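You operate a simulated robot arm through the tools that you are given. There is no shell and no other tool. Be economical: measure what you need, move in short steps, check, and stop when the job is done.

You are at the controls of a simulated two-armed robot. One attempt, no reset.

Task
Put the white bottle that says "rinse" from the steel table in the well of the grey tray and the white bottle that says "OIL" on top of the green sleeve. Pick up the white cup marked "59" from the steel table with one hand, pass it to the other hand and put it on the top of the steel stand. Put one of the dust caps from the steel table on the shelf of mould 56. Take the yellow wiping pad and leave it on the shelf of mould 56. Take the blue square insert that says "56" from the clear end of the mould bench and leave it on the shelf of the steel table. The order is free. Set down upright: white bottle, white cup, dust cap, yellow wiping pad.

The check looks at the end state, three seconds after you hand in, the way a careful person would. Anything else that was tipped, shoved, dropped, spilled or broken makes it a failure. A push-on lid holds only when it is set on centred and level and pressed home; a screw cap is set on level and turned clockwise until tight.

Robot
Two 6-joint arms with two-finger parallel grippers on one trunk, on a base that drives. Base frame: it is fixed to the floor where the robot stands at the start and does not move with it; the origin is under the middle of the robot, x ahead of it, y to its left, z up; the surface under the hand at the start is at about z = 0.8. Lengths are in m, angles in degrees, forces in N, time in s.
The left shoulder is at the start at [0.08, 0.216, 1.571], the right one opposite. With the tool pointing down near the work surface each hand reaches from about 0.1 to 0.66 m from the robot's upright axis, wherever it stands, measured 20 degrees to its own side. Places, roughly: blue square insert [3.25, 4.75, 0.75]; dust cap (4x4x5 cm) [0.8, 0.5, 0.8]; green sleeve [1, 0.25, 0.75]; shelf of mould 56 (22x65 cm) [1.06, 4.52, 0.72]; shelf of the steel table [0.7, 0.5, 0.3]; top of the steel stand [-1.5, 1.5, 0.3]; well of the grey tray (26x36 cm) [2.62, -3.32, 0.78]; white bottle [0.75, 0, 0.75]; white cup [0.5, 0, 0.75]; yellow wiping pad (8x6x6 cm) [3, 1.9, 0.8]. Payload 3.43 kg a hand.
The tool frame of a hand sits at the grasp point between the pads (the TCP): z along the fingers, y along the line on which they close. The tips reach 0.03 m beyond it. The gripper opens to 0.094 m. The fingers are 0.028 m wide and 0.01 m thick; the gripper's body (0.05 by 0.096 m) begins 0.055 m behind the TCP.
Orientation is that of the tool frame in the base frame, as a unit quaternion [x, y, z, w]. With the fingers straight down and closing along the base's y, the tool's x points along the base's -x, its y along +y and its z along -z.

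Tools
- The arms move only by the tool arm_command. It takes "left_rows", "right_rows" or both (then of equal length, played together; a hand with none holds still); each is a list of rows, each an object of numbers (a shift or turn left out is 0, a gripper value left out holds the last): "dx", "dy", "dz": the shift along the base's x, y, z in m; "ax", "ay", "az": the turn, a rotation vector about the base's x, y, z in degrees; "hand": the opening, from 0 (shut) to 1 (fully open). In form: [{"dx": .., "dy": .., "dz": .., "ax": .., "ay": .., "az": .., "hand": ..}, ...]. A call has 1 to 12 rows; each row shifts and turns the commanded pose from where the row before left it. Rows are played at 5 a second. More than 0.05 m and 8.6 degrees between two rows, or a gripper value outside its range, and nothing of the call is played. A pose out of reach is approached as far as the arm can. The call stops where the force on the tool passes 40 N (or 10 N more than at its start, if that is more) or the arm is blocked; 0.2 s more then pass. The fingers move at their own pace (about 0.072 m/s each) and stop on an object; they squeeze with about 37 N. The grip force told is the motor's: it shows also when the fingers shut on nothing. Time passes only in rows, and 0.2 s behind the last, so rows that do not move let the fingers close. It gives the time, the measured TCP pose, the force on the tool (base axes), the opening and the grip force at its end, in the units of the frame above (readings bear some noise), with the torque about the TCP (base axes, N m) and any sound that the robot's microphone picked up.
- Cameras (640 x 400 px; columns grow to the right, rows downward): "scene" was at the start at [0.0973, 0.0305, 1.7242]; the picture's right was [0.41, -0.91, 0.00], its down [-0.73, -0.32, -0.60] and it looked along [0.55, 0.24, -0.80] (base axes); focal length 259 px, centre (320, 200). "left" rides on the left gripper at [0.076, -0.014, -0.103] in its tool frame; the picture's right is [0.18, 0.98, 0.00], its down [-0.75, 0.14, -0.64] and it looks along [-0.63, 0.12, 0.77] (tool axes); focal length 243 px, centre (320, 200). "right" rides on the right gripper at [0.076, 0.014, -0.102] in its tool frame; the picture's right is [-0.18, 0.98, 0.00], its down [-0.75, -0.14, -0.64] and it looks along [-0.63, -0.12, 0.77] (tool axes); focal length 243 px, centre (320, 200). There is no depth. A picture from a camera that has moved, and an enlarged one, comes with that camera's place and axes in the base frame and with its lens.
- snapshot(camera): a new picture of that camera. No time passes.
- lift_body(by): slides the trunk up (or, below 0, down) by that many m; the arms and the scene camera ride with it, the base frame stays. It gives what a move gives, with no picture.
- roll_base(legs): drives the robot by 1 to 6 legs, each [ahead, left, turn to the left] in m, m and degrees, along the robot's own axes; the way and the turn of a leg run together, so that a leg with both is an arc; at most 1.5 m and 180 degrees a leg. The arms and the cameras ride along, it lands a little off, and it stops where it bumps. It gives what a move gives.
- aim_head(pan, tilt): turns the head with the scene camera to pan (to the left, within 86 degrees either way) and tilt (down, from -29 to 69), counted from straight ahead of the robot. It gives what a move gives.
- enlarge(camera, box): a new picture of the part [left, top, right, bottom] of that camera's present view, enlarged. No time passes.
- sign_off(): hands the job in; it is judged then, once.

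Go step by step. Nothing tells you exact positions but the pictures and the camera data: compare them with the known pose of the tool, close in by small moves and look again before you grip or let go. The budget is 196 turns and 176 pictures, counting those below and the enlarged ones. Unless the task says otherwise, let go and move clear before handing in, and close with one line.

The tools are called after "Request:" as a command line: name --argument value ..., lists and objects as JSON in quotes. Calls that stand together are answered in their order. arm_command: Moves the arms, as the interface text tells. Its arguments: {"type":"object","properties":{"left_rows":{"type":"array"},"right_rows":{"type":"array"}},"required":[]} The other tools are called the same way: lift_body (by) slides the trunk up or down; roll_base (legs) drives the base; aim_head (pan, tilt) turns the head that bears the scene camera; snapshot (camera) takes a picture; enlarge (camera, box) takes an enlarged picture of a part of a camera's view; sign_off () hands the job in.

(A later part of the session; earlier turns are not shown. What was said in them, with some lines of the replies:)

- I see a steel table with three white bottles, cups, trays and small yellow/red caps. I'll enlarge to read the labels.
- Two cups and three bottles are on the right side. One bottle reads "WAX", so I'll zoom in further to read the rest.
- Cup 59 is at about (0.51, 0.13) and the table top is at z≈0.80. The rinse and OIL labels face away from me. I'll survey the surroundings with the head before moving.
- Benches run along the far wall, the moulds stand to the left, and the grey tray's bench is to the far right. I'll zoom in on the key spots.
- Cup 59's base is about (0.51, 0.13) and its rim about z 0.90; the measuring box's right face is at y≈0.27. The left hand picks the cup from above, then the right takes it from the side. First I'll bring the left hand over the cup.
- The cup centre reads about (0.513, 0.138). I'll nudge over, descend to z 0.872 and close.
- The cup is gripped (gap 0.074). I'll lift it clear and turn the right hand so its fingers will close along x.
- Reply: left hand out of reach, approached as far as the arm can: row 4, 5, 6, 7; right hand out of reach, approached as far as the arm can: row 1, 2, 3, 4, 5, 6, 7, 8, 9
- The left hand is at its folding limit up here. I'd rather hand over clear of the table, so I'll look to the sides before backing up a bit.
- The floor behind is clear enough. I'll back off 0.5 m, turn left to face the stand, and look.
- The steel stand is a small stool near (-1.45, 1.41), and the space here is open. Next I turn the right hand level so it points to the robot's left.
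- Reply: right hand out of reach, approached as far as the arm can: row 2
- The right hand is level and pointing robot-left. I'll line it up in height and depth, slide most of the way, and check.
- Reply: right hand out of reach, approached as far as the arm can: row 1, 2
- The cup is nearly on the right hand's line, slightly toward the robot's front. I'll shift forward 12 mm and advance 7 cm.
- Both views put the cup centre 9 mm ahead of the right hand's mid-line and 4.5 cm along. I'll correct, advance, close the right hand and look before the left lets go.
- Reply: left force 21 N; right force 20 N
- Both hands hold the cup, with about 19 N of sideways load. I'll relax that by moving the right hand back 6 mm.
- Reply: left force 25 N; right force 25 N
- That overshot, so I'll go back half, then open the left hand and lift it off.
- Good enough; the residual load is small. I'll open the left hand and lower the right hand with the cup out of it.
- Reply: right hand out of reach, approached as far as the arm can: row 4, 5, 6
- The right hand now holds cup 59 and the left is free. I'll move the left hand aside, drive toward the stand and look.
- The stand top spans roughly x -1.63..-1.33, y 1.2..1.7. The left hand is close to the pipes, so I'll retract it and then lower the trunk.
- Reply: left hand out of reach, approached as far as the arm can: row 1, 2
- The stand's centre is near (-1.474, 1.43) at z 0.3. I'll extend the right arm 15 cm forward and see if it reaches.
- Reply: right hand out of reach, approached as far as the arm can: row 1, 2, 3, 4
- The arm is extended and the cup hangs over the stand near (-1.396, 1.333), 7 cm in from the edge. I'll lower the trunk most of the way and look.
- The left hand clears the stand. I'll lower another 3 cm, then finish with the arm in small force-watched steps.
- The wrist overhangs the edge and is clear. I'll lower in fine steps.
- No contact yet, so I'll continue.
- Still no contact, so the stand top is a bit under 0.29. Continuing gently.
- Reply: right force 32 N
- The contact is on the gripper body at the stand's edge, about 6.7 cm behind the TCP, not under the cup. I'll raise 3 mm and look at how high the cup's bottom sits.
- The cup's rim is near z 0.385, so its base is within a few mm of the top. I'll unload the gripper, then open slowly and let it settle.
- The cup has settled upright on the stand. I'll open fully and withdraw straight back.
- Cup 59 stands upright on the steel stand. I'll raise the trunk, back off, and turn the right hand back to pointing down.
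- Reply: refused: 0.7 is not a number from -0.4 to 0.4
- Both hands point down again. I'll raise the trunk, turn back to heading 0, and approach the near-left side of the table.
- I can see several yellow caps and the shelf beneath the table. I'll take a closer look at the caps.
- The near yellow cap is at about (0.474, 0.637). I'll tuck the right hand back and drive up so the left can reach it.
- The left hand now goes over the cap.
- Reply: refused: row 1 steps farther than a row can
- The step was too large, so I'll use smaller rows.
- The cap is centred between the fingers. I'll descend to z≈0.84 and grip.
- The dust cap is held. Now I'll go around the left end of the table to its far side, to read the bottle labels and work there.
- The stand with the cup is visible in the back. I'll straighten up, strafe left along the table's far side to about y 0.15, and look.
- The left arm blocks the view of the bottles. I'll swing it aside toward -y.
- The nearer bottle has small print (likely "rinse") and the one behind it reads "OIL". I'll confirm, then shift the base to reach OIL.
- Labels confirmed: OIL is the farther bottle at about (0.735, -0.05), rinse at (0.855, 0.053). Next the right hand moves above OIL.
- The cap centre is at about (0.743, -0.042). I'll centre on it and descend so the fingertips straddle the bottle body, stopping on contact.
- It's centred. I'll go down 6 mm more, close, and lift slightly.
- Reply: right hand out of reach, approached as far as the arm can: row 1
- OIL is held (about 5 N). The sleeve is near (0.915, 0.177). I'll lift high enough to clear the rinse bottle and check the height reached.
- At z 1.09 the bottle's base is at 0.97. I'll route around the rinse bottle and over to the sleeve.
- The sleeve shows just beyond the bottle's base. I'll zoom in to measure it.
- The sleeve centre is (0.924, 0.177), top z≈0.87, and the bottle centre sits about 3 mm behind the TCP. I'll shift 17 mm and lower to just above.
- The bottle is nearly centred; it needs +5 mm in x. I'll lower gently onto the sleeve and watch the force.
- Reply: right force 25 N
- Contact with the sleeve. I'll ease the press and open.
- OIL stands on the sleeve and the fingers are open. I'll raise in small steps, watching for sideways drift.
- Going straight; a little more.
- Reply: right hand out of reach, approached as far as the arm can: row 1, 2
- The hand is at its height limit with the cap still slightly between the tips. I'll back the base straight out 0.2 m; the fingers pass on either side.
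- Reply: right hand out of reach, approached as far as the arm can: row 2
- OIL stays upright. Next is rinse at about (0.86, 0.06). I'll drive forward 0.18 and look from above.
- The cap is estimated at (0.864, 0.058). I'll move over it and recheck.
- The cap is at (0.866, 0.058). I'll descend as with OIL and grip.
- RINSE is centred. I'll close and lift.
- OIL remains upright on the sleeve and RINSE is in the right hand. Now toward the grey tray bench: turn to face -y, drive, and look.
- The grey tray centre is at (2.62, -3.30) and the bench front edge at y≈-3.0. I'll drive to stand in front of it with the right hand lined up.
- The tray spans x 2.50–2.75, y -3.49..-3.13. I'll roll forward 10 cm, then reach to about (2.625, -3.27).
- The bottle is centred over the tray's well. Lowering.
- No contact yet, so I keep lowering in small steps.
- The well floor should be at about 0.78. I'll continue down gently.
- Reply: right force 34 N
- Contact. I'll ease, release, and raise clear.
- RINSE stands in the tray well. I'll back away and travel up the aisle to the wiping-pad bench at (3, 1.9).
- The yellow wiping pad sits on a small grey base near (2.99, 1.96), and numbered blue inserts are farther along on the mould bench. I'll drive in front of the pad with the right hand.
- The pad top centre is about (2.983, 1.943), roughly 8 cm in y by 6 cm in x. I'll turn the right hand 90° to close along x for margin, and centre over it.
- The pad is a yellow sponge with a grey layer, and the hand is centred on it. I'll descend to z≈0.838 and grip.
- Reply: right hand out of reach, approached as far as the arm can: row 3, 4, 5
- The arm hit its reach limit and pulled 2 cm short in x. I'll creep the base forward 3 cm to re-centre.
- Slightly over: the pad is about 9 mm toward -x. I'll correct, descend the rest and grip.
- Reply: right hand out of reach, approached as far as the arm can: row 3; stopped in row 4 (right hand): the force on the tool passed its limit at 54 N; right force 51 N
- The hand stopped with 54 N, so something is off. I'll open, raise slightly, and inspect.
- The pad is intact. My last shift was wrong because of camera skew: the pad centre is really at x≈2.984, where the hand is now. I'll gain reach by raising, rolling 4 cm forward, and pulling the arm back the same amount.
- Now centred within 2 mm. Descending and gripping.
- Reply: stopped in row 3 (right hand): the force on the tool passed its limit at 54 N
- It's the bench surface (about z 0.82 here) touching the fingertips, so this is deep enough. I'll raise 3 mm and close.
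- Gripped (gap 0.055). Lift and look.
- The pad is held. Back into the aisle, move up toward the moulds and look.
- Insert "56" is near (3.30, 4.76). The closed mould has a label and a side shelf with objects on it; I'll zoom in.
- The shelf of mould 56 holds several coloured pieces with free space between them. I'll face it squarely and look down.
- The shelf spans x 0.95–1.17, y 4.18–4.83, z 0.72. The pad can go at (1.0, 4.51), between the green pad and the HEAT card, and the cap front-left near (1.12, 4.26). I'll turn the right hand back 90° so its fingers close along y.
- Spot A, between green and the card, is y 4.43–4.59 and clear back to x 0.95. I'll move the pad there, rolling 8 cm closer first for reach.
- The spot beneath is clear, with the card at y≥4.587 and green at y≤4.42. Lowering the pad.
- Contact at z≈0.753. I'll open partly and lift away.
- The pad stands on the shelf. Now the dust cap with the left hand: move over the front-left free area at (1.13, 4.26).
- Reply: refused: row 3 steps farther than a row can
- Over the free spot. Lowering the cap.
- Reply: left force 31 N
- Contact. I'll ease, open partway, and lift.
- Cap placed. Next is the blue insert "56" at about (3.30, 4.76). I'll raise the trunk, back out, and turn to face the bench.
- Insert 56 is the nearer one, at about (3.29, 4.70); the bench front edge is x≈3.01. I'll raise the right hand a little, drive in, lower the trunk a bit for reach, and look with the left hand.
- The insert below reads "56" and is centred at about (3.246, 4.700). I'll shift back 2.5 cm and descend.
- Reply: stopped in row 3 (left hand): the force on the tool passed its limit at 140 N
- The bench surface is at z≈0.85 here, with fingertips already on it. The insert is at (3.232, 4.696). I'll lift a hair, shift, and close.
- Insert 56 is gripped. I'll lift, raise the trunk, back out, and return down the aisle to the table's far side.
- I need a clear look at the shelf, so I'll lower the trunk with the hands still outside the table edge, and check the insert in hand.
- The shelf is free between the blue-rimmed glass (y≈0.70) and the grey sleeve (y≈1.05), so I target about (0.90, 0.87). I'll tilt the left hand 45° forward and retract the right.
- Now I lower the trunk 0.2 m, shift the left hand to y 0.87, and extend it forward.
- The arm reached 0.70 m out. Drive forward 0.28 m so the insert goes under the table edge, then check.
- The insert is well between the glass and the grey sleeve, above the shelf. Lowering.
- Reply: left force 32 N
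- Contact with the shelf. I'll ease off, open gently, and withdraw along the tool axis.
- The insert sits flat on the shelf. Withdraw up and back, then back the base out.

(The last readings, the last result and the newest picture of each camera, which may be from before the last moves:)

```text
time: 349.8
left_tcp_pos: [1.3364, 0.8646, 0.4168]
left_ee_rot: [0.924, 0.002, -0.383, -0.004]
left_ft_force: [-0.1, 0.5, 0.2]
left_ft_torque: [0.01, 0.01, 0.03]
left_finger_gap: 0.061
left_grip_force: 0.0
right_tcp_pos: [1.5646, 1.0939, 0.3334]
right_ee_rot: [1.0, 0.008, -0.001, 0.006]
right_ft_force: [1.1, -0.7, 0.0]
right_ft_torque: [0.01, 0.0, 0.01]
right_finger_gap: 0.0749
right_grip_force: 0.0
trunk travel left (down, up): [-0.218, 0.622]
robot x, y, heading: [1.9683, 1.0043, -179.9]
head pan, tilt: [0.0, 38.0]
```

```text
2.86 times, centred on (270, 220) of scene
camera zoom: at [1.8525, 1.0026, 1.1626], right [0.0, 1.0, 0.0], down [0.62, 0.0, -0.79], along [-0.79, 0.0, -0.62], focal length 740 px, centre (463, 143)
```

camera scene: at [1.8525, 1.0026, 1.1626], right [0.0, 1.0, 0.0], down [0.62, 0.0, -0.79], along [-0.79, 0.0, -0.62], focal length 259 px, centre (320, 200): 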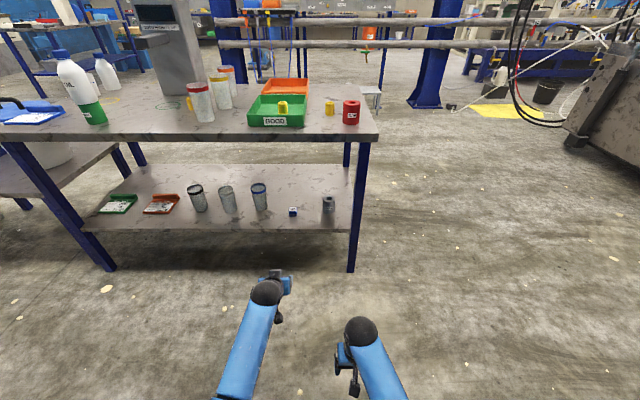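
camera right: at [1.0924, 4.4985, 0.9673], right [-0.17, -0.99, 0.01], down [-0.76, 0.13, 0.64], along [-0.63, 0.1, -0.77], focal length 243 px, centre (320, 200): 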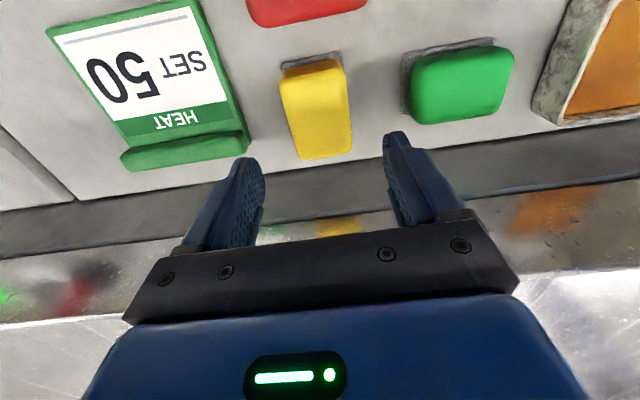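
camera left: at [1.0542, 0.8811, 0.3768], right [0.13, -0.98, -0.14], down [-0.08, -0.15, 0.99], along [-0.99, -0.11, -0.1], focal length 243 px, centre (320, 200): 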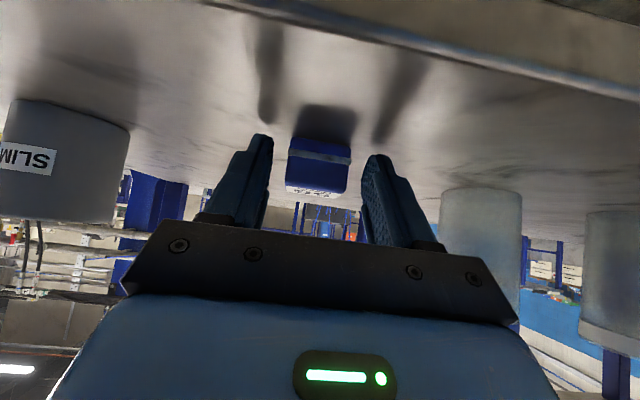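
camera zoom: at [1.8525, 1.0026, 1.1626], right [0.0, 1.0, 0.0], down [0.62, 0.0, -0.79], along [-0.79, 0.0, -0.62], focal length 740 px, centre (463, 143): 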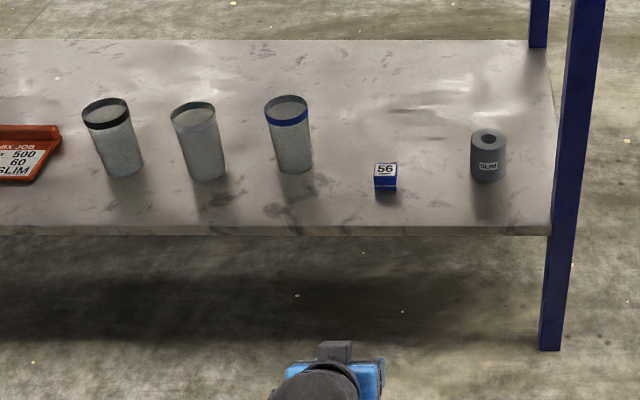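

The insert is on the shelf. A last check of OIL and the cup on the stand.

Request:
enlarge --camera "scene" --box '[30, 30, 170, 140]'

Request:
lift_body --by 0.4

Request:
aim_head --pan 5 --tilt 25

Request:
enlarge --camera "scene" --box '[280, 100, 480, 230]'

```text
3.64 times, centred on (100, 85) of scene
camera zoom: at [1.8525, 1.0026, 1.1626], right [0.0, 1.0, 0.0], down [0.62, 0.0, -0.79], along [-0.79, 0.0, -0.62], focal length 941 px, centre (1120, 618)
```

zoom: 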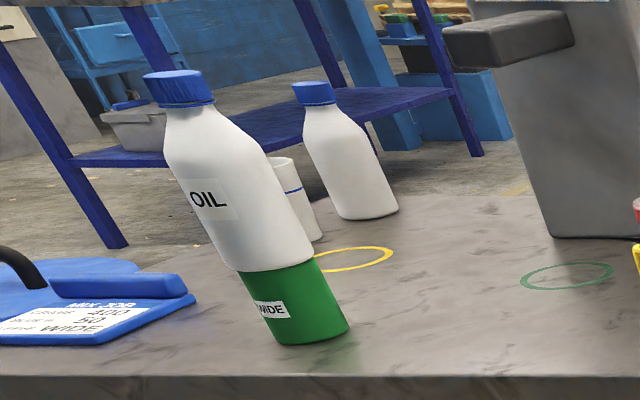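

```text
time: 353.6
left_tcp_pos: [1.336, 0.8659, 0.8153]
left_ee_rot: [0.924, 0.001, -0.383, -0.006]
left_ft_force: [0.0, 0.2, 0.2]
left_ft_torque: [-0.02, 0.02, 0.01]
left_finger_gap: 0.0612
left_grip_force: 0.0
right_tcp_pos: [1.5654, 1.0941, 0.734]
right_ee_rot: [1.0, 0.008, 0.0, 0.007]
right_ft_force: [-0.4, 0.2, 0.2]
right_ft_torque: [0.0, 0.02, -0.03]
right_finger_gap: 0.0752
right_grip_force: 0.2
trunk travel left (down, up): [-0.618, 0.222]
robot x, y, heading: [1.9685, 1.0022, -179.9]
head pan, tilt: [0.0, 38.0]
```

```text
time: 354.4
left_tcp_pos: [1.3361, 0.8651, 0.817]
left_ee_rot: [0.924, 0.001, -0.383, -0.005]
left_ft_force: [0.3, 0.9, 0.0]
left_ft_torque: [-0.01, 0.01, 0.02]
left_finger_gap: 0.0609
left_grip_force: 0.1
right_tcp_pos: [1.5638, 1.0954, 0.7337]
right_ee_rot: [1.0, 0.007, -0.001, 0.006]
right_ft_force: [1.0, -1.3, 0.5]
right_ft_torque: [0.0, 0.01, -0.02]
right_finger_gap: 0.0754
right_grip_force: 0.1
trunk travel left (down, up): [-0.618, 0.222]
robot x, y, heading: [1.9714, 1.0013, -179.8]
head pan, tilt: [5.0, 25.0]
```

```text
3.08 times, centred on (380, 165) of scene
camera zoom: at [1.8462, 0.9946, 1.5828], right [-0.09, 1.0, 0.0], down [0.42, 0.04, -0.91], along [-0.9, -0.08, -0.42], focal length 796 px, centre (135, 308)
```

zoom: 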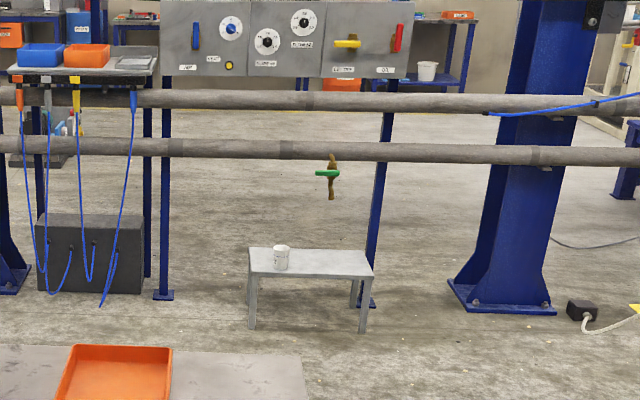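

Everything checks out: OIL stands on the sleeve, cup 59 is on the stand, and insert 56 is on the shelf. Rinse, the cap and the pad were confirmed when I set them down. Both hands are clear, so I'm handing in.

Request:
sign_off

```text
The job is handed in.
```

All six items are where the task wanted them, the four that had to be upright were upright when last seen, and the job is handed in.
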